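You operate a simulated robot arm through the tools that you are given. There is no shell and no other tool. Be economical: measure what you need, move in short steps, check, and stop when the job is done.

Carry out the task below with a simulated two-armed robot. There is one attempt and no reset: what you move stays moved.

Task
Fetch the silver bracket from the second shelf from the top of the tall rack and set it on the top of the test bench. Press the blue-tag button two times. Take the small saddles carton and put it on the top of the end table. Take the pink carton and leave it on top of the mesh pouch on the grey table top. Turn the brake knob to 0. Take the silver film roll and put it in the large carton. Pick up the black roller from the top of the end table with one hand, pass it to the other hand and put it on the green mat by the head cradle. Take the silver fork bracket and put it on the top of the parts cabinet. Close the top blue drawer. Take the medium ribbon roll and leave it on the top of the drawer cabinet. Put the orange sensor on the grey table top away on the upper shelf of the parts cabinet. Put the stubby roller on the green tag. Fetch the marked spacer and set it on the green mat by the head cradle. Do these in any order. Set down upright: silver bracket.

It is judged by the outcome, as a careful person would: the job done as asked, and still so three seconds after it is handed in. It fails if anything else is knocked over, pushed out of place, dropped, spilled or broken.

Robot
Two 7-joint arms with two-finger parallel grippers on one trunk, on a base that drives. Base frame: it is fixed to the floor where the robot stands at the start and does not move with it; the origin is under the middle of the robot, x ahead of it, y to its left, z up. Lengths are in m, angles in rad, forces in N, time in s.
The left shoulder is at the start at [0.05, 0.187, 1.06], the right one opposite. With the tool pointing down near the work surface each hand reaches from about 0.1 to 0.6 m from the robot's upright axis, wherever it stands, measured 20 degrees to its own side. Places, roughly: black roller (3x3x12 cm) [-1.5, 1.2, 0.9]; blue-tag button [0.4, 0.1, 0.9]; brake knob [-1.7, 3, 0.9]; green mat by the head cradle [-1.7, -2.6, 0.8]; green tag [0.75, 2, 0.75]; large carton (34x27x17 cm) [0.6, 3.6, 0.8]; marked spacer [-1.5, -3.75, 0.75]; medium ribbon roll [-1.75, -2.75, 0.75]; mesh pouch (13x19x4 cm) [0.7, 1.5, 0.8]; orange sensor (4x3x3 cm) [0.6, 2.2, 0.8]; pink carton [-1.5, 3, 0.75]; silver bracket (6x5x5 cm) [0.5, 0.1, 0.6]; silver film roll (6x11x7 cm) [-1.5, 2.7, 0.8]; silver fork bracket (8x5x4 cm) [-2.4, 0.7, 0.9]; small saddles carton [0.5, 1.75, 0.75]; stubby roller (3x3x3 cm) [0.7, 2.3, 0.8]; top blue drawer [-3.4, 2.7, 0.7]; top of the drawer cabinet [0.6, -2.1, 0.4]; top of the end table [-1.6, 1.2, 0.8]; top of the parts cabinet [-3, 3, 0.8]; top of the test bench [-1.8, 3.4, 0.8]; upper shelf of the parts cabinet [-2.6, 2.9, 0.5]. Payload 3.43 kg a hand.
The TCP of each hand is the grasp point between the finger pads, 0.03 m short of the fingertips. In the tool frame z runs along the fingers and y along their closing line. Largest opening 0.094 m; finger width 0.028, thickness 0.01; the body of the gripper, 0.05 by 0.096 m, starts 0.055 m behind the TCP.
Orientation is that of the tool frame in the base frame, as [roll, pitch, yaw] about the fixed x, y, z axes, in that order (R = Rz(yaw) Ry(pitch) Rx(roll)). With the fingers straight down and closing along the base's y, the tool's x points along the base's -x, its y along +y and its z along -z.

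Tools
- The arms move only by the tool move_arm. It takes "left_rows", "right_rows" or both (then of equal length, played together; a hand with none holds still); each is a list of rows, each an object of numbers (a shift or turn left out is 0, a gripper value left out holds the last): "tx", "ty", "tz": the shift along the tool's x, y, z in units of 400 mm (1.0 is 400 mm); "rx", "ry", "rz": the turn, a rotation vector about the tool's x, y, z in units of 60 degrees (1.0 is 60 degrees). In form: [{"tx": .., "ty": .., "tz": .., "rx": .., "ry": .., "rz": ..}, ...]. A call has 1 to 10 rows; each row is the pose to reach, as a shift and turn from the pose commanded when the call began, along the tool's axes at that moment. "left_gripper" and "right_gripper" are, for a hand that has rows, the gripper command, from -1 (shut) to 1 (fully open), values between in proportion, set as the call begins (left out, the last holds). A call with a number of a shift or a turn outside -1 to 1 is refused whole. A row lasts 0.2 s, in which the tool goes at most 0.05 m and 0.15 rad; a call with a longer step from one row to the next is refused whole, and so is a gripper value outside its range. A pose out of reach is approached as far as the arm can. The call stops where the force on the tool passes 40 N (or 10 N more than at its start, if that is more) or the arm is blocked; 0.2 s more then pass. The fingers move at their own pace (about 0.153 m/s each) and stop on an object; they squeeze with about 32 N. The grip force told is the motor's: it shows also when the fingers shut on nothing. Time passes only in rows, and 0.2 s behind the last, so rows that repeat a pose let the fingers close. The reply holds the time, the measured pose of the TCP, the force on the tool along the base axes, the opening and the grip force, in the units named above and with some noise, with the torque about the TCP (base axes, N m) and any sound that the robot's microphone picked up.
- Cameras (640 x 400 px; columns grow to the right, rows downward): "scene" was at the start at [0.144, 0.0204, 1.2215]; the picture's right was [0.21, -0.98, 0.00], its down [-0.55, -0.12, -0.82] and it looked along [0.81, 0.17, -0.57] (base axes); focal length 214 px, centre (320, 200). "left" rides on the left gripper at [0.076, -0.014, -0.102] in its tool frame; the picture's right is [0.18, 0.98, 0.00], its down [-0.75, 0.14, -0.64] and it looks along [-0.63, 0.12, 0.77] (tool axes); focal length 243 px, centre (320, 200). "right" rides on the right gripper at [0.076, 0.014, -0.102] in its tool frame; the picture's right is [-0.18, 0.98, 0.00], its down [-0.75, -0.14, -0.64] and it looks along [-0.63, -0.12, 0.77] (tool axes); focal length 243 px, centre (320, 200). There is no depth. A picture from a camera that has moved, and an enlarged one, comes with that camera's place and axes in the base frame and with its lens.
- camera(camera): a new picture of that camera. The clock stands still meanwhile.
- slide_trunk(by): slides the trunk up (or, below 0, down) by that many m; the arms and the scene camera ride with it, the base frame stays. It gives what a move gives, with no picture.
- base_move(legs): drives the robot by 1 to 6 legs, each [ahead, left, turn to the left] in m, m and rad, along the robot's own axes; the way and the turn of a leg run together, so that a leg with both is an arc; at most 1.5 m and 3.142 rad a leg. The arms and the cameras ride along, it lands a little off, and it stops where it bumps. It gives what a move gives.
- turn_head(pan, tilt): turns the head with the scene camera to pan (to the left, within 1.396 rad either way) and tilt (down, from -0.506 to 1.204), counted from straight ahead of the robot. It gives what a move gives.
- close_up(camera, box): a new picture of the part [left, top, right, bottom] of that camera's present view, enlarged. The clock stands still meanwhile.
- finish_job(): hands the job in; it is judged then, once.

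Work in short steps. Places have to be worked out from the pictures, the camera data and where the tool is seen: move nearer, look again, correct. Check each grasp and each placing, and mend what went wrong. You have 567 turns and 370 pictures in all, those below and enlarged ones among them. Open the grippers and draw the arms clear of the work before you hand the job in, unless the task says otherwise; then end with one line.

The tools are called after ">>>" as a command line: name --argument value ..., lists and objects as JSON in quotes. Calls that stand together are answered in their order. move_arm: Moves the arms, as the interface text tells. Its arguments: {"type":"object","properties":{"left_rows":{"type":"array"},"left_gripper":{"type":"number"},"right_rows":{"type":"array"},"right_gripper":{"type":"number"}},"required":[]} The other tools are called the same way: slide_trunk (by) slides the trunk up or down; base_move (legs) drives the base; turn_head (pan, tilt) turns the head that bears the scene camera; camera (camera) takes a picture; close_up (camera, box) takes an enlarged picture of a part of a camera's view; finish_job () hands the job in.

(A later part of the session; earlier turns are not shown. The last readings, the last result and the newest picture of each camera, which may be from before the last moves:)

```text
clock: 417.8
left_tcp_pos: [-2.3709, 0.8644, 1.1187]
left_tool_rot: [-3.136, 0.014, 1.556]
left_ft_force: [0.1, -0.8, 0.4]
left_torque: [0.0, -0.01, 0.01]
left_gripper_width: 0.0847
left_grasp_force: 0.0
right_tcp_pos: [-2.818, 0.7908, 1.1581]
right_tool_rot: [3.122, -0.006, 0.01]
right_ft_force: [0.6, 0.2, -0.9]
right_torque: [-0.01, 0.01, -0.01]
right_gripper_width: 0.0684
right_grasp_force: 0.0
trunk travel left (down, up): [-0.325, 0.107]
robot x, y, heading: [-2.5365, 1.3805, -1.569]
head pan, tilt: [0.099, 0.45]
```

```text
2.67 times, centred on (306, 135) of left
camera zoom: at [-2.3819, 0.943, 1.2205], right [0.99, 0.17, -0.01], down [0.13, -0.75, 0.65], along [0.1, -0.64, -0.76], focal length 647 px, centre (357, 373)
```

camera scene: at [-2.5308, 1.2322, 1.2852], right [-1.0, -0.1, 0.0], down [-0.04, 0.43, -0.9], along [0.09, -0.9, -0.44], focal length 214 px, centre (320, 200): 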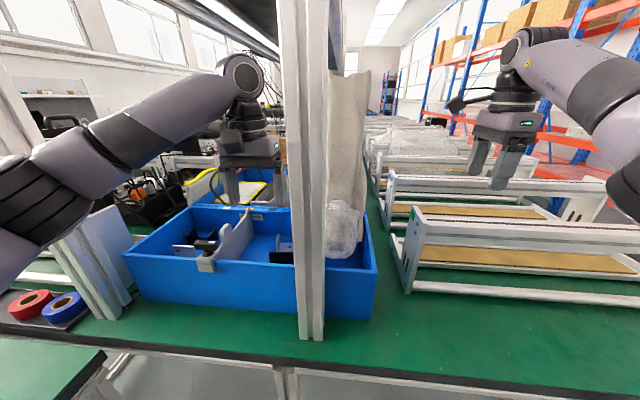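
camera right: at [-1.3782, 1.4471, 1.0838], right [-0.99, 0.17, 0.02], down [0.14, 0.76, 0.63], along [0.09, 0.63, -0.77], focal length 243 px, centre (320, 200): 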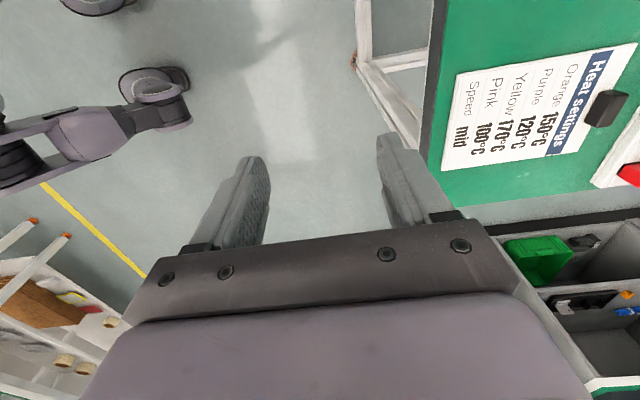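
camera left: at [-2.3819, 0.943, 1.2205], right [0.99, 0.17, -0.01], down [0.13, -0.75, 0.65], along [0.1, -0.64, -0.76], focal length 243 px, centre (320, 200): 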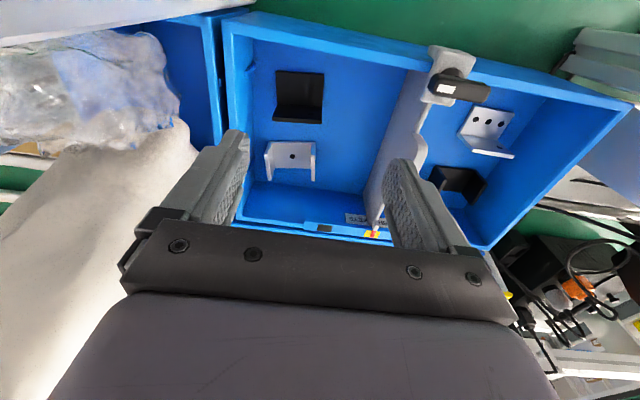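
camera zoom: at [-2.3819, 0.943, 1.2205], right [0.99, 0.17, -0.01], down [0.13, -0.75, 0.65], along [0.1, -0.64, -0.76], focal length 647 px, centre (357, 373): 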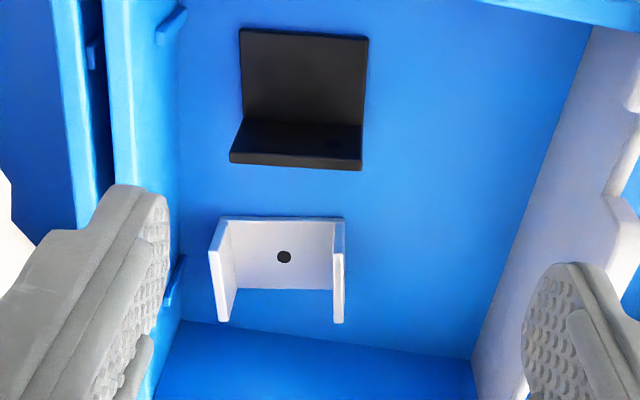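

The bracket's base lies flat with two upright walls; I'll pinch its right wall (x≈-2.361, y≈0.74) between the fingers. Moving over it and down to z≈0.96.

>>> move_arm --left_rows '[{"tx": -0.1, "ty": 0.01}, {"tx": -0.2, "ty": 0.02}, {"tx": -0.306, "ty": 0.025}, {"tx": -0.306, "ty": 0.025, "tz": 0.1}, {"tx": -0.306, "ty": 0.025, "tz": 0.2}, {"tx": -0.306, "ty": 0.025, "tz": 0.3}, {"tx": -0.306, "ty": 0.025, "tz": 0.4}]' --left_gripper 0.1

>>> camera --camera "left"

```text
clock: 419.4
left_tcp_pos: [-2.3642, 0.7464, 0.9612]
left_tool_rot: [-3.138, 0.013, 1.557]
left_ft_force: [0.4, -0.6, 1.0]
left_torque: [0.01, 0.02, 0.01]
left_gripper_width: 0.0515
left_grasp_force: 0.1
left hand out of reach, approached as far as the arm can: row 3, 4, 5, 6, 7
right_tcp_pos: [-2.8185, 0.7919, 1.1584]
right_tool_rot: [3.124, -0.008, 0.011]
right_ft_force: [0.3, -0.1, -0.3]
right_torque: [0.03, 0.02, 0.0]
right_gripper_width: 0.0684
right_grasp_force: 0.1
trunk travel left (down, up): [-0.325, 0.107]
robot x, y, heading: [-2.5396, 1.3806, -1.572]
head pan, tilt: [0.099, 0.45]
```

```text
205 pictures are left
camera left: at [-2.374, 0.8252, 1.0624], right [0.99, 0.17, -0.01], down [0.13, -0.75, 0.65], along [0.11, -0.64, -0.76], focal length 243 px, centre (320, 200)
```

left: 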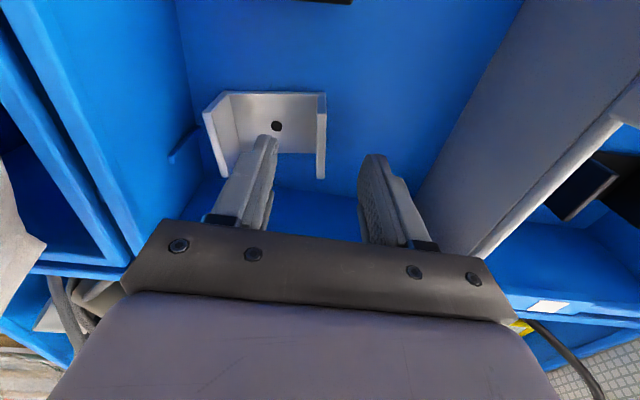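

The right wall is nearly between the fingers; 4 mm right shift. I'll nudge the base ahead 3 cm for reach, compensating with the arm.

>>> base_move --legs '[[0.04, 0, 0]]'

>>> move_arm --left_rows '[{"tx": 0.08, "ty": 0.01}, {"tx": 0.08, "ty": 0.01, "tz": 0.05}, {"tx": 0.08, "ty": 0.01, "tz": 0.1}]'

>>> camera --camera "left"

```text
clock: 420.3
left_tcp_pos: [-2.3621, 0.7077, 0.9609]
left_tool_rot: [-3.136, 0.016, 1.555]
left_ft_force: [-0.3, -0.9, -0.9]
left_torque: [0.05, 0.0, 0.01]
left_gripper_width: 0.0517
left_grasp_force: 0.1
right_tcp_pos: [-2.8187, 0.7531, 1.1579]
right_tool_rot: [3.125, -0.008, 0.01]
right_ft_force: [0.2, -0.1, 0.2]
right_torque: [-0.01, 0.0, 0.03]
right_gripper_width: 0.0684
right_grasp_force: 0.0
trunk travel left (down, up): [-0.325, 0.107]
robot x, y, heading: [-2.5376, 1.3376, -1.571]
head pan, tilt: [0.099, 0.45]
```

```text
clock: 421.1
left_tcp_pos: [-2.3621, 0.7047, 0.9336]
left_tool_rot: [-3.138, 0.013, 1.555]
left_ft_force: [-0.1, -0.4, -0.3]
left_torque: [0.01, 0.0, 0.01]
left_gripper_width: 0.0518
left_grasp_force: 0.0
left hand out of reach, approached as far as the arm can: row 1, 2, 3
right_tcp_pos: [-2.8181, 0.7514, 1.1581]
right_tool_rot: [3.125, -0.008, 0.012]
right_ft_force: [-0.4, 0.4, 0.2]
right_torque: [-0.01, 0.02, -0.01]
right_gripper_width: 0.0681
right_grasp_force: 0.0
trunk travel left (down, up): [-0.325, 0.107]
robot x, y, heading: [-2.5367, 1.3432, -1.571]
head pan, tilt: [0.099, 0.45]
```

```text
204 pictures are left
camera left: at [-2.3731, 0.7839, 1.035], right [0.99, 0.17, -0.01], down [0.13, -0.75, 0.65], along [0.11, -0.64, -0.76], focal length 243 px, centre (320, 200)
```

left: 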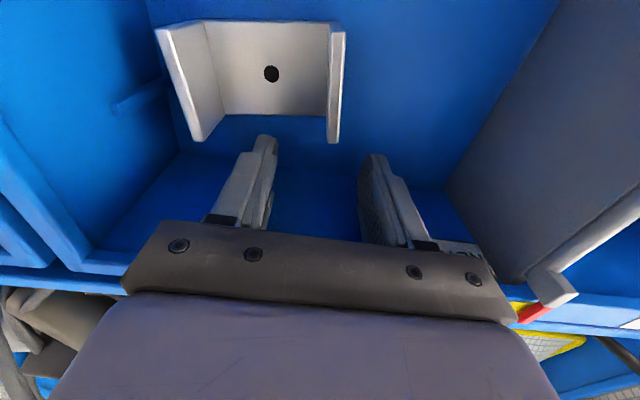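

The hand stays at y 0.705 though commanded back. I'll command a further pull-back and lift to see how it responds.

>>> move_arm --left_rows '[{"tx": 0.05, "tz": -0.05}, {"tx": 0.1, "tz": -0.1}, {"tx": 0.1, "tz": -0.1}]'

>>> camera --camera "scene"

```text
clock: 421.9
left_tcp_pos: [-2.3663, 0.71, 0.9756]
left_tool_rot: [-3.137, 0.013, 1.557]
left_ft_force: [-0.1, -0.1, -0.1]
left_torque: [0.0, 0.0, 0.02]
left_gripper_width: 0.0516
left_grasp_force: 0.0
left hand out of reach, approached as far as the arm can: row 1, 2, 3
right_tcp_pos: [-2.8187, 0.7517, 1.1582]
right_tool_rot: [3.125, -0.008, 0.011]
right_ft_force: [-0.6, -0.2, -0.2]
right_torque: [0.01, -0.02, 0.0]
right_gripper_width: 0.0682
right_grasp_force: 0.1
trunk travel left (down, up): [-0.325, 0.107]
robot x, y, heading: [-2.5429, 1.3433, -1.571]
head pan, tilt: [0.099, 0.45]
```

```text
203 pictures are left
camera scene: at [-2.5308, 1.1923, 1.2852], right [-1.0, -0.1, 0.0], down [-0.04, 0.43, -0.9], along [0.09, -0.9, -0.44], focal length 214 px, centre (320, 200)
```

scene: 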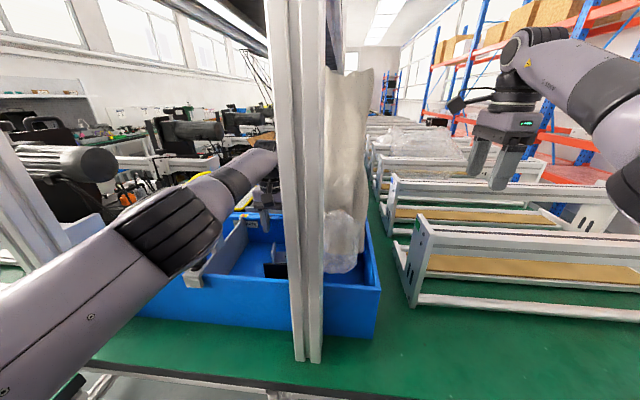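

The arm is almost straight. I'll pull back 10 cm to regain slack and re-approach from there.

>>> move_arm --left_rows '[{"tx": 0.1}, {"tx": 0.2}, {"tx": 0.3}, {"tx": 0.3}]'

```text
clock: 422.4
left_tcp_pos: [-2.3118, 0.7528, 0.9269]
left_tool_rot: [-3.119, -0.246, 1.858]
left_ft_force: [-5.5, 5.5, 12.7]
left_torque: [-0.23, -0.05, 0.06]
left_gripper_width: 0.047
left_grasp_force: 0.1
left hand out of reach, approached as far as the arm can: row 1
right_tcp_pos: [-2.8206, 0.7538, 1.1579]
right_tool_rot: [3.123, -0.008, 0.008]
right_ft_force: [-0.2, 0.1, -1.2]
right_torque: [0.01, 0.0, -0.01]
right_gripper_width: 0.068
right_grasp_force: 0.1
trunk travel left (down, up): [-0.325, 0.107]
robot x, y, heading: [-2.539, 1.3438, -1.569]
head pan, tilt: [0.099, 0.45]
stopped in row 2 (left hand): the force on the tool passed its limit at 190 N (the readings are from after the stop); the commanded pose is now the measured one
```

A sudden posture change caused a bump. Checking the state.

>>> camera --camera "left"

>>> camera --camera "scene"

```text
202 pictures are left
camera left: at [-2.3363, 0.7965, 1.0447], right [0.89, 0.45, 0.02], down [0.4, -0.81, 0.44], along [0.22, -0.38, -0.9], focal length 243 px, centre (320, 200)
```

left: 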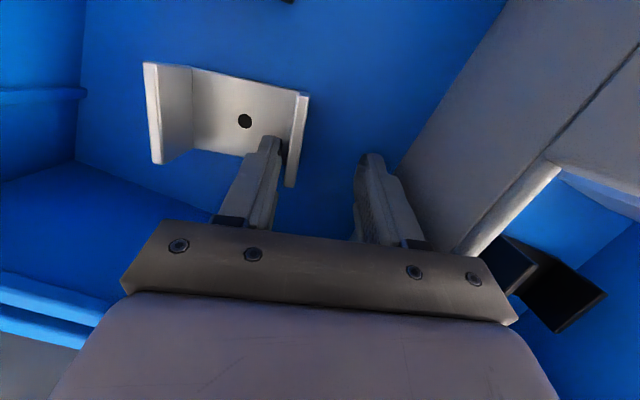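

```text
201 pictures are left
camera scene: at [-2.532, 1.194, 1.2857], right [-1.0, -0.1, 0.0], down [-0.04, 0.43, -0.9], along [0.09, -0.9, -0.43], focal length 214 px, centre (320, 200)
```

scene: 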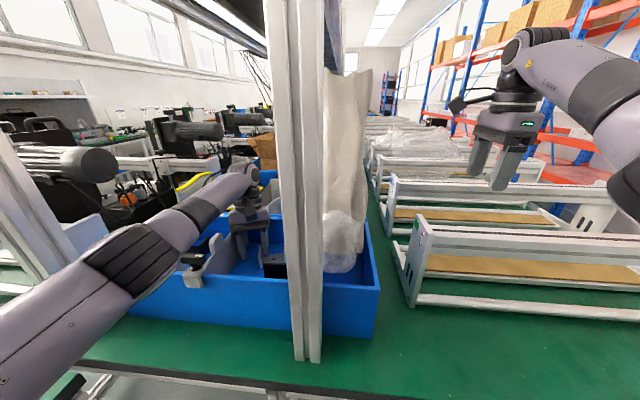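

The bracket and bin look unmoved. Lifting the hand up in small steps.

>>> move_arm --left_rows '[{"tz": -0.03}, {"tz": -0.06}, {"tz": -0.1}]'

```text
clock: 423.2
left_tcp_pos: [-2.3075, 0.747, 0.9629]
left_tool_rot: [-3.122, -0.251, 1.859]
left_ft_force: [-16.1, 0.0, -5.9]
left_torque: [0.01, 0.06, -0.14]
left_gripper_width: 0.0427
left_grasp_force: 0.1
left hand out of reach, approached as far as the arm can: row 3
right_tcp_pos: [-2.8223, 0.7521, 1.1561]
right_tool_rot: [3.126, -0.008, 0.005]
right_ft_force: [-0.1, -0.4, 0.5]
right_torque: [0.0, -0.02, -0.02]
right_gripper_width: 0.0681
right_grasp_force: 0.1
trunk travel left (down, up): [-0.325, 0.107]
robot x, y, heading: [-2.5406, 1.3385, -1.57]
head pan, tilt: [0.099, 0.45]
```

A finger presses the divider; shifting 2 cm away from it (−x) and lifting.

>>> move_arm --left_rows '[{"ty": -0.03}, {"ty": -0.06}, {"ty": -0.06, "tz": -0.05}, {"ty": -0.06, "tz": -0.12}, {"ty": -0.06, "tz": -0.2}]'

>>> camera --camera "left"

```text
clock: 424.4
left_tcp_pos: [-2.3087, 0.756, 1.0277]
left_tool_rot: [-3.124, -0.252, 1.862]
left_ft_force: [0.4, -0.3, 0.4]
left_torque: [0.01, 0.05, 0.0]
left_gripper_width: 0.0516
left_grasp_force: 0.0
left hand out of reach, approached as far as the arm can: row 1, 2, 3, 4, 5
right_tcp_pos: [-2.8215, 0.7517, 1.1584]
right_tool_rot: [3.125, -0.007, 0.006]
right_ft_force: [-0.1, 0.0, -0.2]
right_torque: [0.0, 0.0, 0.01]
right_gripper_width: 0.0683
right_grasp_force: 0.2
trunk travel left (down, up): [-0.325, 0.107]
robot x, y, heading: [-2.5373, 1.3417, -1.573]
head pan, tilt: [0.099, 0.45]
```

```text
200 pictures are left
camera left: at [-2.3344, 0.7996, 1.1452], right [0.89, 0.46, 0.03], down [0.4, -0.81, 0.43], along [0.22, -0.37, -0.9], focal length 243 px, centre (320, 200)
```

left: 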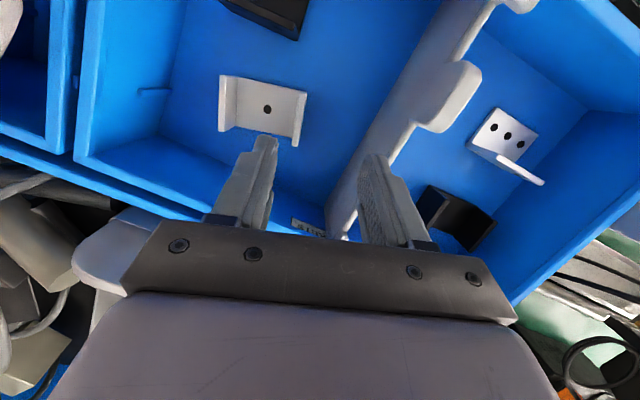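

I'll lift clear of the bin, back the base out and restore the left arm to a normal posture in free space.

>>> move_arm --left_rows '[{"tz": -0.08}, {"tz": -0.16}, {"tz": -0.22}]'

>>> base_move --legs '[[-0.38, 0, 0]]'

>>> turn_head --pan 0.5 --tilt 0.5

>>> camera --camera "scene"

```text
clock: 425.2
left_tcp_pos: [-2.31, 0.7811, 1.0878]
left_tool_rot: [-3.12, -0.25, 1.864]
left_ft_force: [0.0, 0.3, -0.7]
left_torque: [-0.03, -0.01, -0.03]
left_gripper_width: 0.0515
left_grasp_force: 0.1
left hand out of reach, approached as far as the arm can: row 1, 2, 3
right_tcp_pos: [-2.8198, 0.7525, 1.1591]
right_tool_rot: [3.125, -0.004, 0.007]
right_ft_force: [1.3, 0.6, 0.4]
right_torque: [-0.06, 0.05, -0.01]
right_gripper_width: 0.0681
right_grasp_force: 0.1
trunk travel left (down, up): [-0.325, 0.107]
robot x, y, heading: [-2.5379, 1.3398, -1.574]
head pan, tilt: [0.099, 0.45]
```

```text
clock: 427.7
left_tcp_pos: [-2.3076, 1.1692, 1.088]
left_tool_rot: [-3.121, -0.25, 1.869]
left_ft_force: [0.0, 0.0, -0.2]
left_torque: [0.0, -0.05, 0.0]
left_gripper_width: 0.0517
left_grasp_force: 0.0
right_tcp_pos: [-2.8184, 1.1389, 1.1588]
right_tool_rot: [3.124, -0.006, 0.011]
right_ft_force: [0.4, 0.5, 0.4]
right_torque: [0.01, -0.03, 0.0]
right_gripper_width: 0.0681
right_grasp_force: 0.0
trunk travel left (down, up): [-0.325, 0.107]
robot x, y, heading: [-2.5426, 1.7289, -1.574]
head pan, tilt: [0.099, 0.45]
```

```text
clock: 428.5
left_tcp_pos: [-2.3092, 1.168, 1.0872]
left_tool_rot: [-3.122, -0.252, 1.87]
left_ft_force: [-0.8, 0.0, -0.2]
left_torque: [-0.01, -0.03, -0.05]
left_gripper_width: 0.0515
left_grasp_force: 0.1
right_tcp_pos: [-2.8199, 1.1379, 1.1584]
right_tool_rot: [3.125, -0.008, 0.01]
right_ft_force: [-0.4, -0.4, 0.6]
right_torque: [-0.01, 0.0, -0.01]
right_gripper_width: 0.0682
right_grasp_force: 0.2
trunk travel left (down, up): [-0.325, 0.107]
robot x, y, heading: [-2.5424, 1.7329, -1.565]
head pan, tilt: [0.499, 0.499]
```

```text
199 pictures are left
camera scene: at [-2.4966, 1.5917, 1.2808], right [-0.88, -0.48, 0.0], down [-0.23, 0.42, -0.88], along [0.42, -0.77, -0.48], focal length 214 px, centre (320, 200)
```

scene: 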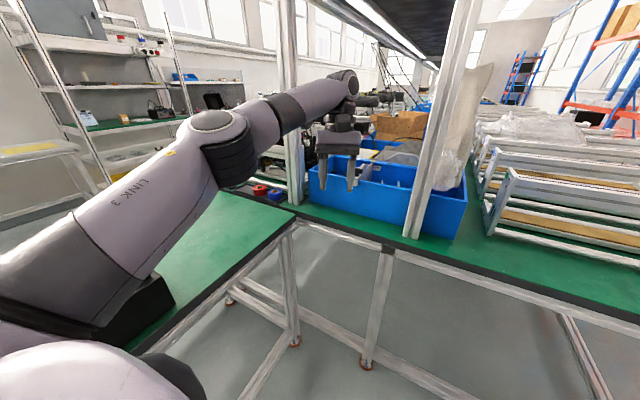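

The left elbow likely fouled the left post. I'll restore the tool (square yaw, tilted ~30° forward) so I can work from farther back with the elbow clear.

>>> move_arm --left_rows '[{"ry": -0.12}, {"ry": -0.24}]'

>>> move_arm --left_rows '[{"rz": 0.14}, {"rz": 0.285}, {"rz": 0.285}]'

>>> move_arm --left_rows '[{"ry": -0.125}, {"ry": -0.25}, {"ry": -0.375}, {"ry": -0.5}]'

>>> camera --camera "left"

```text
clock: 429.1
left_tcp_pos: [-2.3083, 1.1682, 1.088]
left_tool_rot: [-3.122, 0.003, 1.875]
left_ft_force: [0.5, -0.3, -0.1]
left_torque: [0.0, 0.02, -0.02]
left_gripper_width: 0.0516
left_grasp_force: 0.0
right_tcp_pos: [-2.818, 1.138, 1.1576]
right_tool_rot: [3.125, -0.007, 0.009]
right_ft_force: [0.4, -0.1, -0.4]
right_torque: [-0.01, 0.0, 0.01]
right_gripper_width: 0.0684
right_grasp_force: 0.1
trunk travel left (down, up): [-0.325, 0.107]
robot x, y, heading: [-2.5411, 1.7285, -1.57]
head pan, tilt: [0.499, 0.499]
```

```text
refused: row 2 steps farther than a row can; nothing moved
```

```text
clock: 430.1
left_tcp_pos: [-2.3073, 1.167, 1.0868]
left_tool_rot: [-3.119, 0.528, 1.885]
left_ft_force: [-0.1, -0.1, -0.3]
left_torque: [-0.02, 0.0, 0.01]
left_gripper_width: 0.0519
left_grasp_force: 0.0
right_tcp_pos: [-2.8178, 1.1384, 1.1586]
right_tool_rot: [3.126, -0.007, 0.011]
right_ft_force: [-0.9, -0.8, 0.2]
right_torque: [0.0, 0.0, 0.02]
right_gripper_width: 0.0681
right_grasp_force: 0.0
trunk travel left (down, up): [-0.325, 0.107]
robot x, y, heading: [-2.5382, 1.7261, -1.566]
head pan, tilt: [0.499, 0.499]
```

```text
198 pictures are left
camera left: at [-2.3545, 1.2761, 1.1381], right [0.89, 0.44, -0.11], down [0.25, -0.27, 0.93], along [0.38, -0.86, -0.35], focal length 243 px, centre (320, 200)
```

left: 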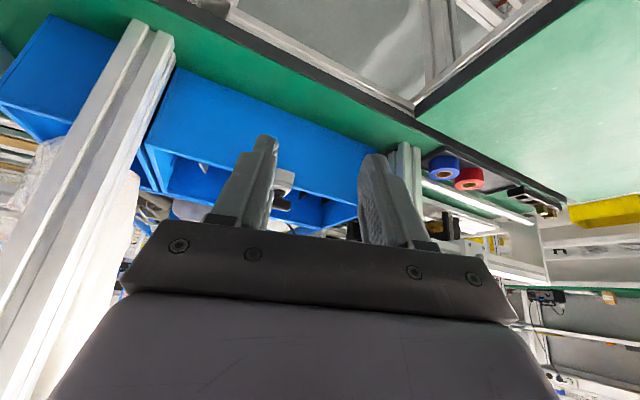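

Now correcting the yaw about the world vertical.

>>> move_arm --left_rows '[{"rx": 0.05, "rz": 0.086}, {"rx": 0.1, "rz": 0.172}, {"rx": 0.151, "rz": 0.259}]'

>>> camera --camera "scene"

```text
clock: 430.9
left_tcp_pos: [-2.3092, 1.1692, 1.0875]
left_tool_rot: [-3.12, 0.532, 1.568]
left_ft_force: [0.9, -0.7, -0.1]
left_torque: [0.02, 0.01, -0.02]
left_gripper_width: 0.0515
left_grasp_force: 0.1
right_tcp_pos: [-2.8178, 1.1366, 1.158]
right_tool_rot: [3.126, -0.009, 0.01]
right_ft_force: [0.2, -0.2, 0.2]
right_torque: [0.01, 0.02, -0.01]
right_gripper_width: 0.0684
right_grasp_force: 0.0
trunk travel left (down, up): [-0.325, 0.107]
robot x, y, heading: [-2.5384, 1.7278, -1.565]
head pan, tilt: [0.499, 0.499]
```

```text
197 pictures are left
camera scene: at [-2.4964, 1.5917, 1.2808], right [-0.88, -0.48, 0.0], down [-0.23, 0.42, -0.88], along [0.42, -0.77, -0.48], focal length 214 px, centre (320, 200)
```

scene: 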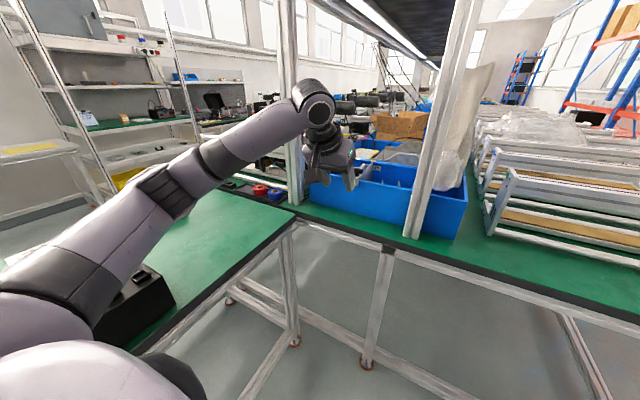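

Posts are at x≈-2.03 and -2.495, so the arm fits between. I'll reduce the tilt to ~17° and drive ahead 0.28 m with the hand high.

>>> move_arm --left_rows '[{"ry": 0.11, "tz": -0.04}, {"ry": 0.22, "tz": -0.08, "ty": -0.06}, {"ry": 0.22, "tz": -0.08, "ty": -0.13}]'

>>> base_move --legs '[[0.3, 0, -0.005]]'

>>> camera --camera "left"

```text
clock: 431.7
left_tcp_pos: [-2.3594, 1.1842, 1.1168]
left_tool_rot: [-3.122, 0.298, 1.567]
left_ft_force: [-0.7, 0.4, 0.2]
left_torque: [-0.01, 0.01, -0.02]
left_gripper_width: 0.0516
left_grasp_force: 0.2
right_tcp_pos: [-2.8191, 1.1382, 1.1573]
right_tool_rot: [3.126, -0.006, 0.011]
right_ft_force: [-0.2, 0.3, -0.7]
right_torque: [-0.01, -0.01, -0.02]
right_gripper_width: 0.0683
right_grasp_force: 0.1
trunk travel left (down, up): [-0.325, 0.107]
robot x, y, heading: [-2.5407, 1.7287, -1.562]
head pan, tilt: [0.499, 0.499]
```

```text
clock: 433.8
left_tcp_pos: [-2.3566, 0.8872, 1.1155]
left_tool_rot: [-3.123, 0.299, 1.565]
left_ft_force: [0.1, 0.8, -0.2]
left_torque: [0.02, 0.01, -0.02]
left_gripper_width: 0.0519
left_grasp_force: 0.0
right_tcp_pos: [-2.8165, 0.8405, 1.1579]
right_tool_rot: [3.127, -0.007, 0.012]
right_ft_force: [0.2, -0.7, 0.5]
right_torque: [-0.02, -0.02, -0.03]
right_gripper_width: 0.0682
right_grasp_force: 0.2
trunk travel left (down, up): [-0.325, 0.107]
robot x, y, heading: [-2.5338, 1.4301, -1.563]
head pan, tilt: [0.499, 0.499]
```

```text
196 pictures are left
camera left: at [-2.368, 0.9909, 1.1911], right [0.98, 0.17, -0.07], down [0.15, -0.53, 0.83], along [0.1, -0.83, -0.55], focal length 243 px, centre (320, 200)
```

left: 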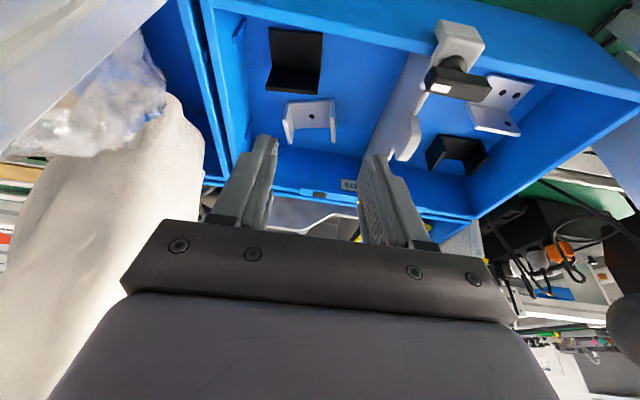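

The bracket shifted ~2.5 cm in the bump; its right wall is now near x≈-2.332, y≈0.75. Moving over it.

>>> move_arm --left_rows '[{"tx": -0.07, "ty": 0.02, "tz": 0.03}, {"tx": -0.14, "ty": 0.04, "tz": 0.08}, {"tx": -0.2, "ty": 0.06, "tz": 0.15}, {"tx": -0.24, "ty": 0.06, "tz": 0.23}, {"tx": -0.261, "ty": 0.06, "tz": 0.316}]'

>>> camera --camera "left"

```text
clock: 435.0
left_tcp_pos: [-2.338, 0.7495, 1.0273]
left_tool_rot: [-3.124, 0.303, 1.562]
left_ft_force: [-1.1, 0.0, -1.5]
left_torque: [-0.03, -0.02, 0.01]
left_gripper_width: 0.0517
left_grasp_force: 0.1
right_tcp_pos: [-2.817, 0.841, 1.1572]
right_tool_rot: [3.126, -0.007, 0.013]
right_ft_force: [-0.1, -0.5, -0.5]
right_torque: [-0.03, 0.0, 0.01]
right_gripper_width: 0.0681
right_grasp_force: 0.1
trunk travel left (down, up): [-0.325, 0.107]
robot x, y, heading: [-2.5364, 1.43, -1.562]
head pan, tilt: [0.499, 0.499]
```

```text
195 pictures are left
camera left: at [-2.3482, 0.8529, 1.1019], right [0.98, 0.16, -0.07], down [0.15, -0.53, 0.83], along [0.1, -0.83, -0.55], focal length 243 px, centre (320, 200)
```

left: 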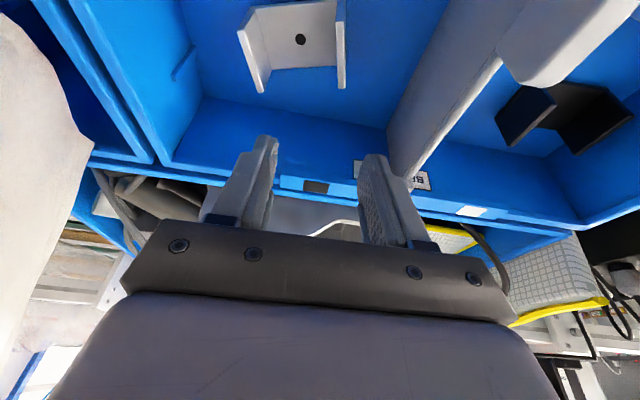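

Reach is fine now. Shifting 8 mm right and descending most of the way.

>>> move_arm --left_rows '[{"tx": 0.03, "ty": 0.02, "tz": 0.07}, {"tx": 0.06, "ty": 0.02, "tz": 0.15}, {"tx": 0.085, "ty": 0.02, "tz": 0.22}]'

>>> camera --camera "left"

```text
clock: 435.8
left_tcp_pos: [-2.3287, 0.7566, 0.9305]
left_tool_rot: [-3.122, 0.301, 1.565]
left_ft_force: [0.1, -0.8, -0.6]
left_torque: [-0.02, 0.02, -0.03]
left_gripper_width: 0.0517
left_grasp_force: 0.1
right_tcp_pos: [-2.8169, 0.8401, 1.1583]
right_tool_rot: [3.127, -0.006, 0.012]
right_ft_force: [-0.4, 0.5, 0.0]
right_torque: [0.01, 0.02, -0.04]
right_gripper_width: 0.0683
right_grasp_force: 0.1
trunk travel left (down, up): [-0.325, 0.107]
robot x, y, heading: [-2.5388, 1.4303, -1.565]
head pan, tilt: [0.499, 0.499]
```

```text
194 pictures are left
camera left: at [-2.3396, 0.86, 1.0066], right [0.98, 0.17, -0.07], down [0.15, -0.53, 0.83], along [0.1, -0.83, -0.55], focal length 243 px, centre (320, 200)
```

left: 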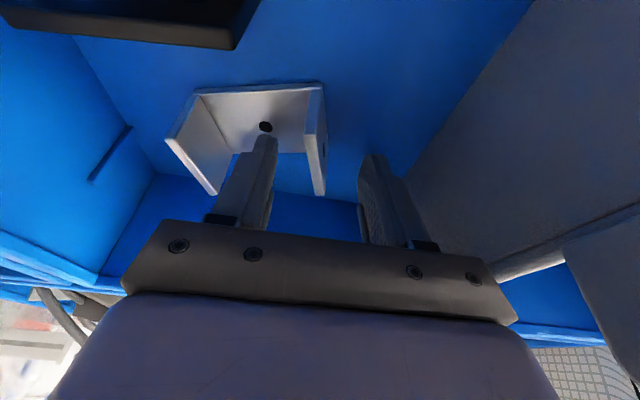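

The wall is between the fingers. Descending further with force watch.

>>> move_arm --left_rows '[{"tx": 0.01, "tz": 0.033}, {"tx": 0.02, "tz": 0.067}]'

>>> move_arm --left_rows '[{"tx": 0.005, "tz": 0.016}, {"tx": 0.01, "tz": 0.032}]'

>>> camera --camera "left"

```text
clock: 436.3
left_tcp_pos: [-2.3319, 0.7521, 0.9281]
left_tool_rot: [-3.117, 0.334, 1.566]
left_ft_force: [1.1, 1.3, 15.0]
left_torque: [0.13, 0.42, -0.19]
left_gripper_width: 0.0513
left_grasp_force: 0.0
right_tcp_pos: [-2.8159, 0.8402, 1.1581]
right_tool_rot: [3.125, -0.007, 0.012]
right_ft_force: [0.3, 0.4, 0.8]
right_torque: [0.05, 0.0, -0.02]
right_gripper_width: 0.0681
right_grasp_force: 0.1
trunk travel left (down, up): [-0.325, 0.107]
robot x, y, heading: [-2.5386, 1.4307, -1.566]
head pan, tilt: [0.499, 0.499]
stopped in row 2 (left hand): the force on the tool passed its limit at 48 N (the readings are from after the stop); the commanded pose is now the measured one
```

```text
clock: 436.9
left_tcp_pos: [-2.3326, 0.7479, 0.9281]
left_tool_rot: [-3.113, 0.356, 1.566]
left_ft_force: [-0.1, 0.2, 12.7]
left_torque: [0.06, 0.3, -0.15]
left_gripper_width: 0.0515
left_grasp_force: 0.0
right_tcp_pos: [-2.816, 0.8414, 1.1588]
right_tool_rot: [3.124, -0.006, 0.011]
right_ft_force: [0.0, 0.6, -1.0]
right_torque: [0.0, 0.0, 0.03]
right_gripper_width: 0.0682
right_grasp_force: 0.0
trunk travel left (down, up): [-0.325, 0.107]
robot x, y, heading: [-2.5462, 1.4337, -1.563]
head pan, tilt: [0.499, 0.499]
stopped in row 2 (left hand): the force on the tool passed its limit at 43 N (the readings are from after the stop); the commanded pose is now the measured one
```

```text
193 pictures are left
camera left: at [-2.3416, 0.8562, 0.9975], right [0.98, 0.16, -0.09], down [0.16, -0.49, 0.86], along [0.09, -0.86, -0.5], focal length 243 px, centre (320, 200)
```

left: 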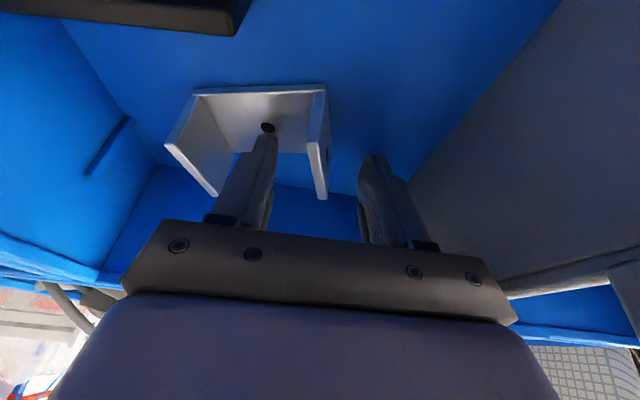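

Contact: the fingertips touch the base (z≈0.90). Up 4 mm and close on the wall.

>>> move_arm --left_rows '[{"tz": -0.012}, {"tz": -0.012}]'

>>> move_arm --left_rows '[{"tz": 0}, {"tz": 0}, {"tz": 0}]' --left_gripper -1

>>> camera --camera "left"

```text
clock: 437.4
left_tcp_pos: [-2.3326, 0.7514, 0.9295]
left_tool_rot: [-3.115, 0.345, 1.567]
left_ft_force: [-0.4, -2.2, 6.9]
left_torque: [-0.03, 0.2, 0.08]
left_gripper_width: 0.052
left_grasp_force: 0.1
right_tcp_pos: [-2.8165, 0.8413, 1.1576]
right_tool_rot: [3.124, -0.007, 0.013]
right_ft_force: [-0.2, 0.6, 0.0]
right_torque: [-0.01, 0.02, -0.02]
right_gripper_width: 0.0683
right_grasp_force: 0.1
trunk travel left (down, up): [-0.325, 0.107]
robot x, y, heading: [-2.5386, 1.429, -1.563]
head pan, tilt: [0.499, 0.499]
```

```text
clock: 438.2
left_tcp_pos: [-2.331, 0.7514, 0.9296]
left_tool_rot: [-3.116, 0.347, 1.567]
left_ft_force: [1.9, 1.7, 7.6]
left_torque: [0.05, -0.07, -0.05]
left_gripper_width: 0.0096
left_grasp_force: 32.2
right_tcp_pos: [-2.8154, 0.8416, 1.159]
right_tool_rot: [3.125, -0.008, 0.012]
right_ft_force: [0.2, 0.0, 0.2]
right_torque: [-0.01, 0.0, -0.01]
right_gripper_width: 0.0683
right_grasp_force: 0.0
trunk travel left (down, up): [-0.325, 0.107]
robot x, y, heading: [-2.5384, 1.4327, -1.561]
head pan, tilt: [0.499, 0.499]
```

```text
192 pictures are left
camera left: at [-2.3409, 0.8585, 0.9993], right [0.98, 0.16, -0.09], down [0.16, -0.49, 0.86], along [0.09, -0.86, -0.51], focal length 243 px, centre (320, 200)
```

left: 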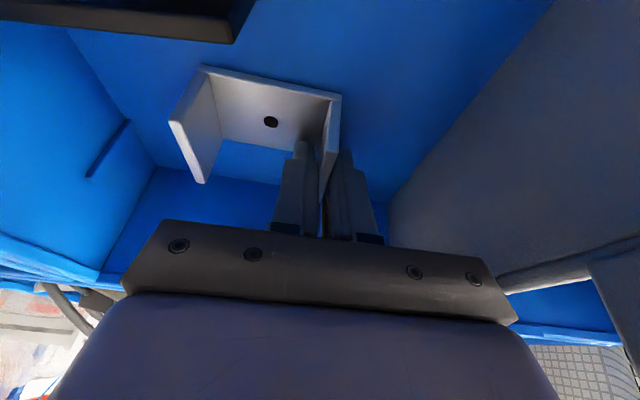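

Clamped (9.6 mm). Lifting 6 cm vertically to test the hold.

>>> move_arm --left_rows '[{"tx": -0.017, "tz": -0.047}, {"tx": -0.034, "tz": -0.094}, {"tx": -0.051, "tz": -0.141}]'

>>> camera --camera "left"

```text
clock: 439.1
left_tcp_pos: [-2.3297, 0.75, 0.9888]
left_tool_rot: [-3.115, 0.344, 1.566]
left_ft_force: [0.1, 0.3, -1.5]
left_torque: [0.02, 0.0, -0.03]
left_gripper_width: 0.0098
left_grasp_force: 31.9
right_tcp_pos: [-2.816, 0.8404, 1.1581]
right_tool_rot: [3.125, -0.008, 0.012]
right_ft_force: [0.6, 0.5, 0.0]
right_torque: [-0.01, -0.01, 0.02]
right_gripper_width: 0.0683
right_grasp_force: 0.0
trunk travel left (down, up): [-0.325, 0.107]
robot x, y, heading: [-2.5432, 1.4298, -1.565]
head pan, tilt: [0.499, 0.499]
```

```text
191 pictures are left
camera left: at [-2.339, 0.8578, 1.0592], right [0.98, 0.16, -0.09], down [0.16, -0.49, 0.86], along [0.09, -0.85, -0.51], focal length 243 px, centre (320, 200)
```

left: 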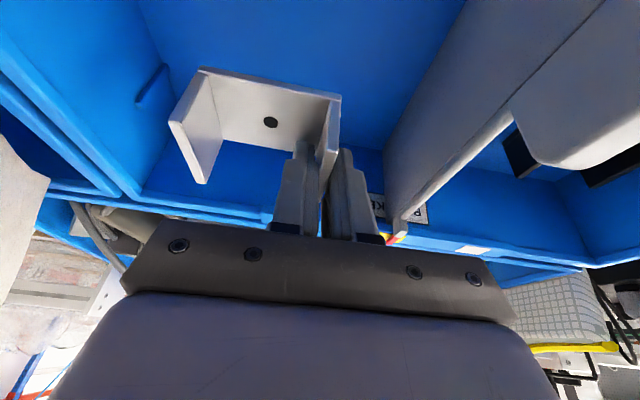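

The bracket comes along. Lifting well above the rim and backing out.

>>> move_arm --left_rows '[{"tx": -0.03, "tz": -0.09}, {"tx": -0.06, "tz": -0.18}, {"tx": -0.09, "tz": -0.27}, {"tx": -0.11, "tz": -0.32}]'

>>> base_move --legs '[[-0.35, 0, 0]]'

>>> camera --camera "left"

```text
clock: 440.1
left_tcp_pos: [-2.323, 0.7638, 1.1175]
left_tool_rot: [-3.115, 0.347, 1.568]
left_ft_force: [0.0, -0.6, -0.2]
left_torque: [0.0, -0.03, -0.03]
left_gripper_width: 0.0099
left_grasp_force: 32.0
left hand out of reach, approached as far as the arm can: row 4
right_tcp_pos: [-2.8156, 0.8392, 1.1575]
right_tool_rot: [3.124, -0.007, 0.012]
right_ft_force: [-0.1, -1.5, -0.1]
right_torque: [-0.03, -0.01, 0.0]
right_gripper_width: 0.0682
right_grasp_force: 0.1
trunk travel left (down, up): [-0.325, 0.107]
robot x, y, heading: [-2.5377, 1.4281, -1.562]
head pan, tilt: [0.499, 0.499]
```

```text
clock: 442.3
left_tcp_pos: [-2.3232, 1.1089, 1.1173]
left_tool_rot: [-3.113, 0.346, 1.568]
left_ft_force: [-0.1, 0.2, -0.9]
left_torque: [-0.01, -0.02, -0.02]
left_gripper_width: 0.0096
left_grasp_force: 31.6
right_tcp_pos: [-2.8168, 1.1845, 1.1586]
right_tool_rot: [3.126, -0.007, 0.016]
right_ft_force: [0.0, -0.1, -0.3]
right_torque: [0.02, -0.04, -0.01]
right_gripper_width: 0.0683
right_grasp_force: 0.1
trunk travel left (down, up): [-0.325, 0.107]
robot x, y, heading: [-2.54, 1.7754, -1.56]
head pan, tilt: [0.499, 0.499]
```

```text
190 pictures are left
camera left: at [-2.3341, 1.2155, 1.1878], right [0.98, 0.16, -0.09], down [0.16, -0.49, 0.86], along [0.1, -0.85, -0.51], focal length 243 px, centre (320, 200)
```

left: 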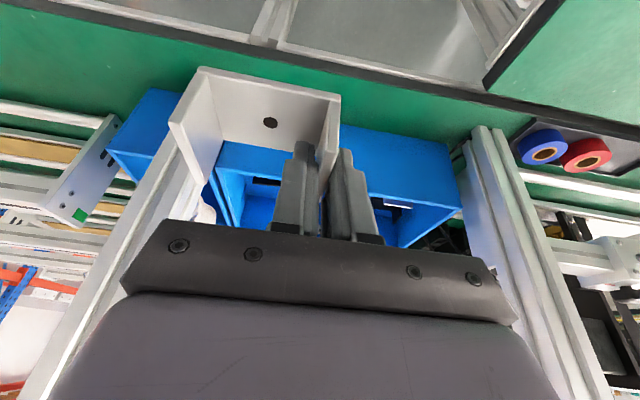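

Bracket clear. I'll turn clockwise (west side is open) to face the parts cabinet and look at its top.

>>> base_move --legs '[[0, -0.25, 0], [0, 0, -1.57], [0, 0, -1.57]]'

>>> turn_head --pan 0.0 --tilt 0.4

>>> camera --camera "scene"

```text
clock: 452.7
left_tcp_pos: [-3.0196, 2.4376, 1.1174]
left_tool_rot: [-3.113, 0.346, -1.556]
left_ft_force: [0.5, 0.3, -1.9]
left_torque: [0.04, 0.05, 0.01]
left_gripper_width: 0.0095
left_grasp_force: 31.4
right_tcp_pos: [-2.5251, 2.3684, 1.1584]
right_tool_rot: [3.127, -0.009, -3.11]
right_ft_force: [-0.4, 0.8, 0.3]
right_torque: [-0.01, 0.02, -0.02]
right_gripper_width: 0.0683
right_grasp_force: 0.1
trunk travel left (down, up): [-0.325, 0.107]
robot x, y, heading: [-2.7922, 1.7737, 1.599]
head pan, tilt: [0.499, 0.499]
```

```text
clock: 453.6
left_tcp_pos: [-3.0195, 2.4356, 1.1163]
left_tool_rot: [-3.112, 0.345, -1.555]
left_ft_force: [0.8, 0.2, -0.7]
left_torque: [0.02, 0.04, 0.03]
left_gripper_width: 0.0096
left_grasp_force: 31.9
right_tcp_pos: [-2.5249, 2.3685, 1.1585]
right_tool_rot: [3.126, -0.007, -3.11]
right_ft_force: [0.1, 0.4, 0.0]
right_torque: [-0.02, -0.03, 0.01]
right_gripper_width: 0.0683
right_grasp_force: 0.1
trunk travel left (down, up): [-0.325, 0.107]
robot x, y, heading: [-2.7914, 1.7701, 1.594]
head pan, tilt: [0.0, 0.4]
```

```text
189 pictures are left
camera scene: at [-2.7969, 1.9259, 1.2899], right [1.0, 0.03, 0.0], down [0.01, -0.39, -0.92], along [-0.02, 0.92, -0.39], focal length 214 px, centre (320, 200)
```

scene: 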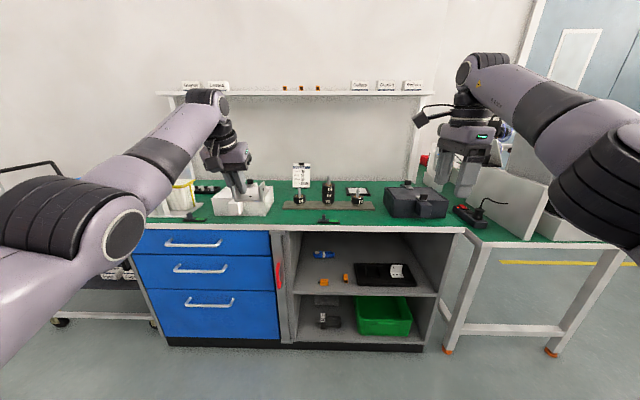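

>>> close_up --camera "scene" --box '[160, 150, 480, 250]'

```text
2.00 times, centred on (320, 200) of scene
camera zoom: at [-2.7969, 1.9259, 1.2899], right [1.0, 0.03, 0.0], down [0.01, -0.39, -0.92], along [-0.02, 0.92, -0.39], focal length 429 px, centre (320, 200)
```

zoom: 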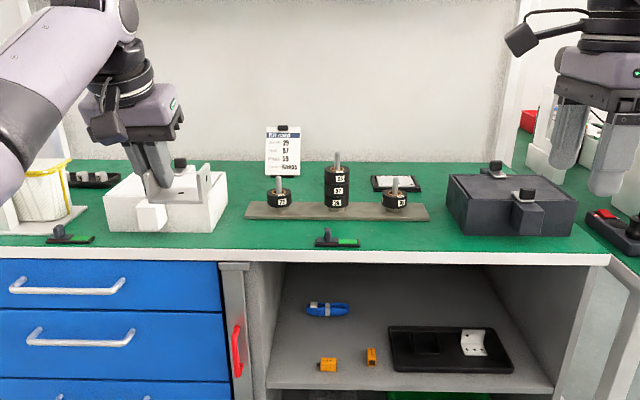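

The front strip between the white box and the small brush (x −3.0…−2.81, y 2.69–2.82) is free. I'll place the bracket with its held wall at x≈-2.925. Driving ahead 0.31 m.

>>> base_move --legs '[[0.31, 0, -0.02]]'

>>> camera --camera "left"

```text
clock: 455.7
left_tcp_pos: [-3.0093, 2.7524, 1.1167]
left_tool_rot: [-3.113, 0.346, -1.577]
left_ft_force: [-0.1, 1.1, -2.1]
left_torque: [-0.01, 0.03, -0.02]
left_gripper_width: 0.0095
left_grasp_force: 32.0
right_tcp_pos: [-2.5162, 2.6736, 1.1585]
right_tool_rot: [3.127, -0.006, -3.132]
right_ft_force: [0.9, 0.1, -0.8]
right_torque: [0.0, 0.03, 0.0]
right_gripper_width: 0.0682
right_grasp_force: 0.0
trunk travel left (down, up): [-0.325, 0.107]
robot x, y, heading: [-2.7984, 2.0851, 1.573]
head pan, tilt: [0.0, 0.4]
```

```text
187 pictures are left
camera left: at [-2.9983, 2.6453, 1.1873], right [-0.98, -0.16, -0.09], down [-0.16, 0.49, 0.86], along [-0.09, 0.85, -0.51], focal length 243 px, centre (320, 200)
```

left: 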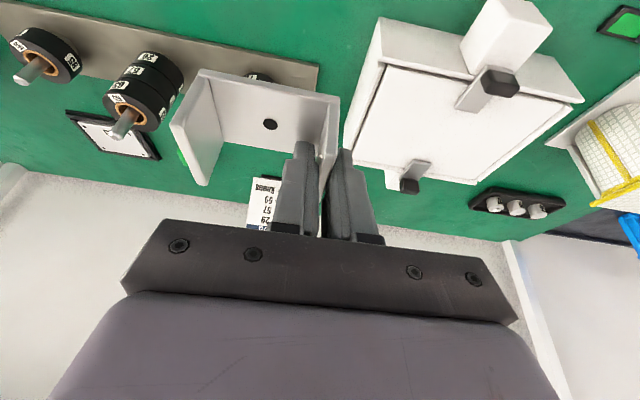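

Target area confirmed free. Shifting 8 cm right and lowering to 0.92.

>>> move_arm --left_rows '[{"ty": -0.1}, {"ty": -0.2}, {"ty": -0.2, "tx": 0.035, "tz": 0.1}, {"ty": -0.2, "tx": 0.07, "tz": 0.2}, {"ty": -0.2, "tx": 0.105, "tz": 0.3}, {"ty": -0.2, "tx": 0.14, "tz": 0.4}, {"ty": -0.2, "tx": 0.167, "tz": 0.46}]'

>>> camera --camera "left"

>>> close_up --camera "scene" --box '[160, 150, 400, 300]'

```text
clock: 457.3
left_tcp_pos: [-2.925, 2.7506, 0.9238]
left_tool_rot: [-3.113, 0.345, -1.579]
left_ft_force: [0.1, -0.5, -1.0]
left_torque: [0.02, 0.02, 0.02]
left_gripper_width: 0.0098
left_grasp_force: 31.9
left hand out of reach, approached as far as the arm can: row 2
right_tcp_pos: [-2.5171, 2.6727, 1.1576]
right_tool_rot: [3.126, -0.006, -3.13]
right_ft_force: [0.2, -0.4, 0.1]
right_torque: [0.02, 0.01, 0.01]
right_gripper_width: 0.068
right_grasp_force: 0.1
trunk travel left (down, up): [-0.325, 0.107]
robot x, y, heading: [-2.7959, 2.0818, 1.57]
head pan, tilt: [0.0, 0.4]
```

```text
186 pictures are left
camera left: at [-2.9132, 2.6435, 0.9933], right [-0.98, -0.16, -0.09], down [-0.16, 0.49, 0.86], along [-0.09, 0.86, -0.51], focal length 243 px, centre (320, 200)
```

left: 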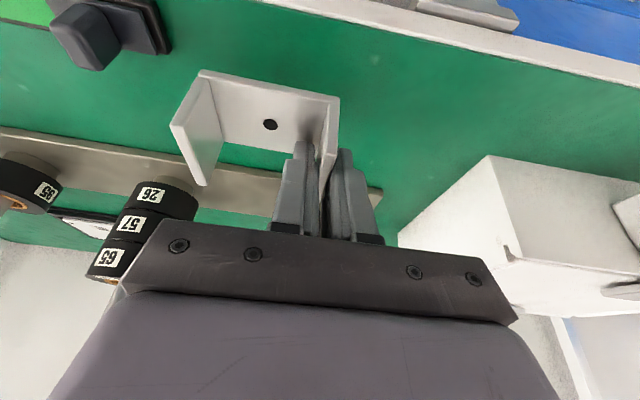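

```text
2.67 times, centred on (280, 225) of scene
camera zoom: at [-2.798, 2.2369, 1.29], right [1.0, 0.0, 0.0], down [0.0, -0.39, -0.92], along [0.0, 0.92, -0.39], focal length 572 px, centre (427, 133)
```

zoom: 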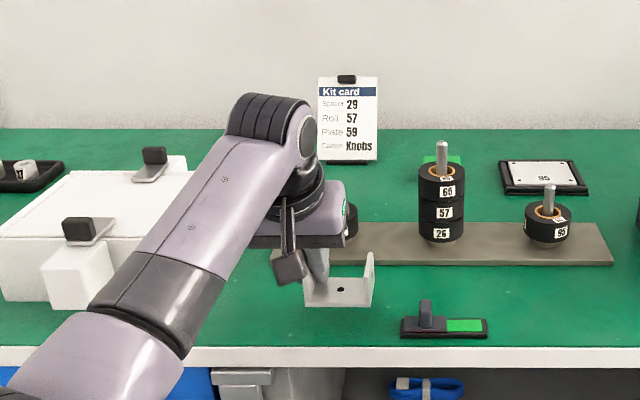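

Position is good. Lowering to contact.

>>> move_arm --left_rows '[{"tx": 0.006, "tz": 0.017}, {"tx": 0.012, "tz": 0.033}]'

>>> move_arm --left_rows '[{"tx": 0.006, "tz": 0.017}, {"tx": 0.012, "tz": 0.033}]'

>>> close_up --camera "left" --box '[140, 40, 380, 190]'

```text
clock: 457.9
left_tcp_pos: [-2.9249, 2.7501, 0.9088]
left_tool_rot: [-3.112, 0.345, -1.578]
left_ft_force: [0.0, -0.3, -2.3]
left_torque: [-0.03, 0.06, 0.01]
left_gripper_width: 0.0097
left_grasp_force: 31.7
right_tcp_pos: [-2.5165, 2.6724, 1.1588]
right_tool_rot: [3.125, -0.006, -3.132]
right_ft_force: [0.7, 0.1, 0.0]
right_torque: [0.01, -0.03, 0.03]
right_gripper_width: 0.0683
right_grasp_force: 0.1
trunk travel left (down, up): [-0.325, 0.107]
robot x, y, heading: [-2.7951, 2.0856, 1.574]
head pan, tilt: [0.0, 0.4]
```

```text
clock: 458.5
left_tcp_pos: [-2.9239, 2.75, 0.8957]
left_tool_rot: [-3.113, 0.347, -1.579]
left_ft_force: [0.6, 0.1, -1.0]
left_torque: [0.01, 0.02, 0.0]
left_gripper_width: 0.0099
left_grasp_force: 32.0
right_tcp_pos: [-2.5164, 2.6744, 1.157]
right_tool_rot: [3.125, -0.007, -3.133]
right_ft_force: [0.3, 0.2, -0.4]
right_torque: [0.0, -0.03, 0.04]
right_gripper_width: 0.068
right_grasp_force: 0.1
trunk travel left (down, up): [-0.325, 0.107]
robot x, y, heading: [-2.7931, 2.0815, 1.575]
head pan, tilt: [0.0, 0.4]
```

```text
2.67 times, centred on (260, 115) of left
camera zoom: at [-2.9124, 2.6433, 0.9659], right [-0.98, -0.16, -0.09], down [-0.16, 0.49, 0.86], along [-0.09, 0.85, -0.51], focal length 647 px, centre (480, 427)
```

zoom: 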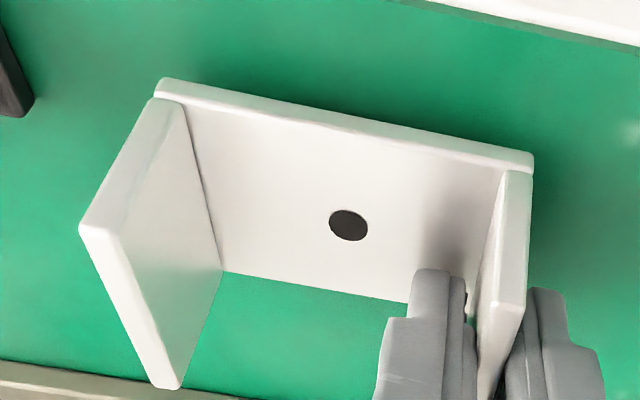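

The base is flat and nearly down. Continuing in 4 mm steps.

>>> move_arm --left_rows '[{"tx": 0.004, "tz": 0.01}, {"tx": 0.008, "tz": 0.02}]'

>>> move_arm --left_rows '[{"tx": 0.004, "tz": 0.01}, {"tx": 0.008, "tz": 0.02}]'

>>> move_arm --left_rows '[{"tx": 0.004, "tz": 0.01}, {"tx": 0.008, "tz": 0.02}]'

```text
clock: 459.1
left_tcp_pos: [-2.9252, 2.7488, 0.8887]
left_tool_rot: [-3.114, 0.351, -1.579]
left_ft_force: [-0.2, -0.9, 7.2]
left_torque: [-0.05, 0.1, 0.0]
left_gripper_width: 0.0098
left_grasp_force: 32.6
right_tcp_pos: [-2.5176, 2.6732, 1.1583]
right_tool_rot: [3.125, -0.008, -3.13]
right_ft_force: [-0.5, -0.4, 0.0]
right_torque: [0.03, -0.02, 0.04]
right_gripper_width: 0.0681
right_grasp_force: 0.0
trunk travel left (down, up): [-0.325, 0.107]
robot x, y, heading: [-2.797, 2.0815, 1.574]
head pan, tilt: [0.0, 0.4]
```

```text
clock: 459.7
left_tcp_pos: [-2.9245, 2.749, 0.8884]
left_tool_rot: [-3.113, 0.364, -1.576]
left_ft_force: [-4.8, -1.8, 34.0]
left_torque: [-0.63, -0.04, -0.05]
left_gripper_width: 0.01
left_grasp_force: 32.1
right_tcp_pos: [-2.518, 2.6709, 1.1599]
right_tool_rot: [3.121, -0.006, -3.131]
right_ft_force: [-0.5, 0.4, -0.1]
right_torque: [-0.01, 0.01, 0.01]
right_gripper_width: 0.0686
right_grasp_force: 0.0
trunk travel left (down, up): [-0.325, 0.107]
robot x, y, heading: [-2.7943, 2.0843, 1.576]
head pan, tilt: [0.0, 0.4]
```

```text
clock: 460.2
left_tcp_pos: [-2.9235, 2.7514, 0.8882]
left_tool_rot: [-3.112, 0.373, -1.577]
left_ft_force: [-2.1, -10.2, 15.1]
left_torque: [-0.81, 0.0, -0.17]
left_gripper_width: 0.0097
left_grasp_force: 31.6
right_tcp_pos: [-2.5178, 2.6714, 1.1587]
right_tool_rot: [3.123, -0.007, -3.132]
right_ft_force: [-0.1, 0.9, -0.1]
right_torque: [0.02, 0.01, -0.01]
right_gripper_width: 0.0682
right_grasp_force: 0.0
trunk travel left (down, up): [-0.325, 0.107]
robot x, y, heading: [-2.7977, 2.0823, 1.583]
head pan, tilt: [0.0, 0.4]
stopped in row 2 (left hand): the force on the tool passed its limit at 47 N (the readings are from after the stop); the commanded pose is now the measured one
```

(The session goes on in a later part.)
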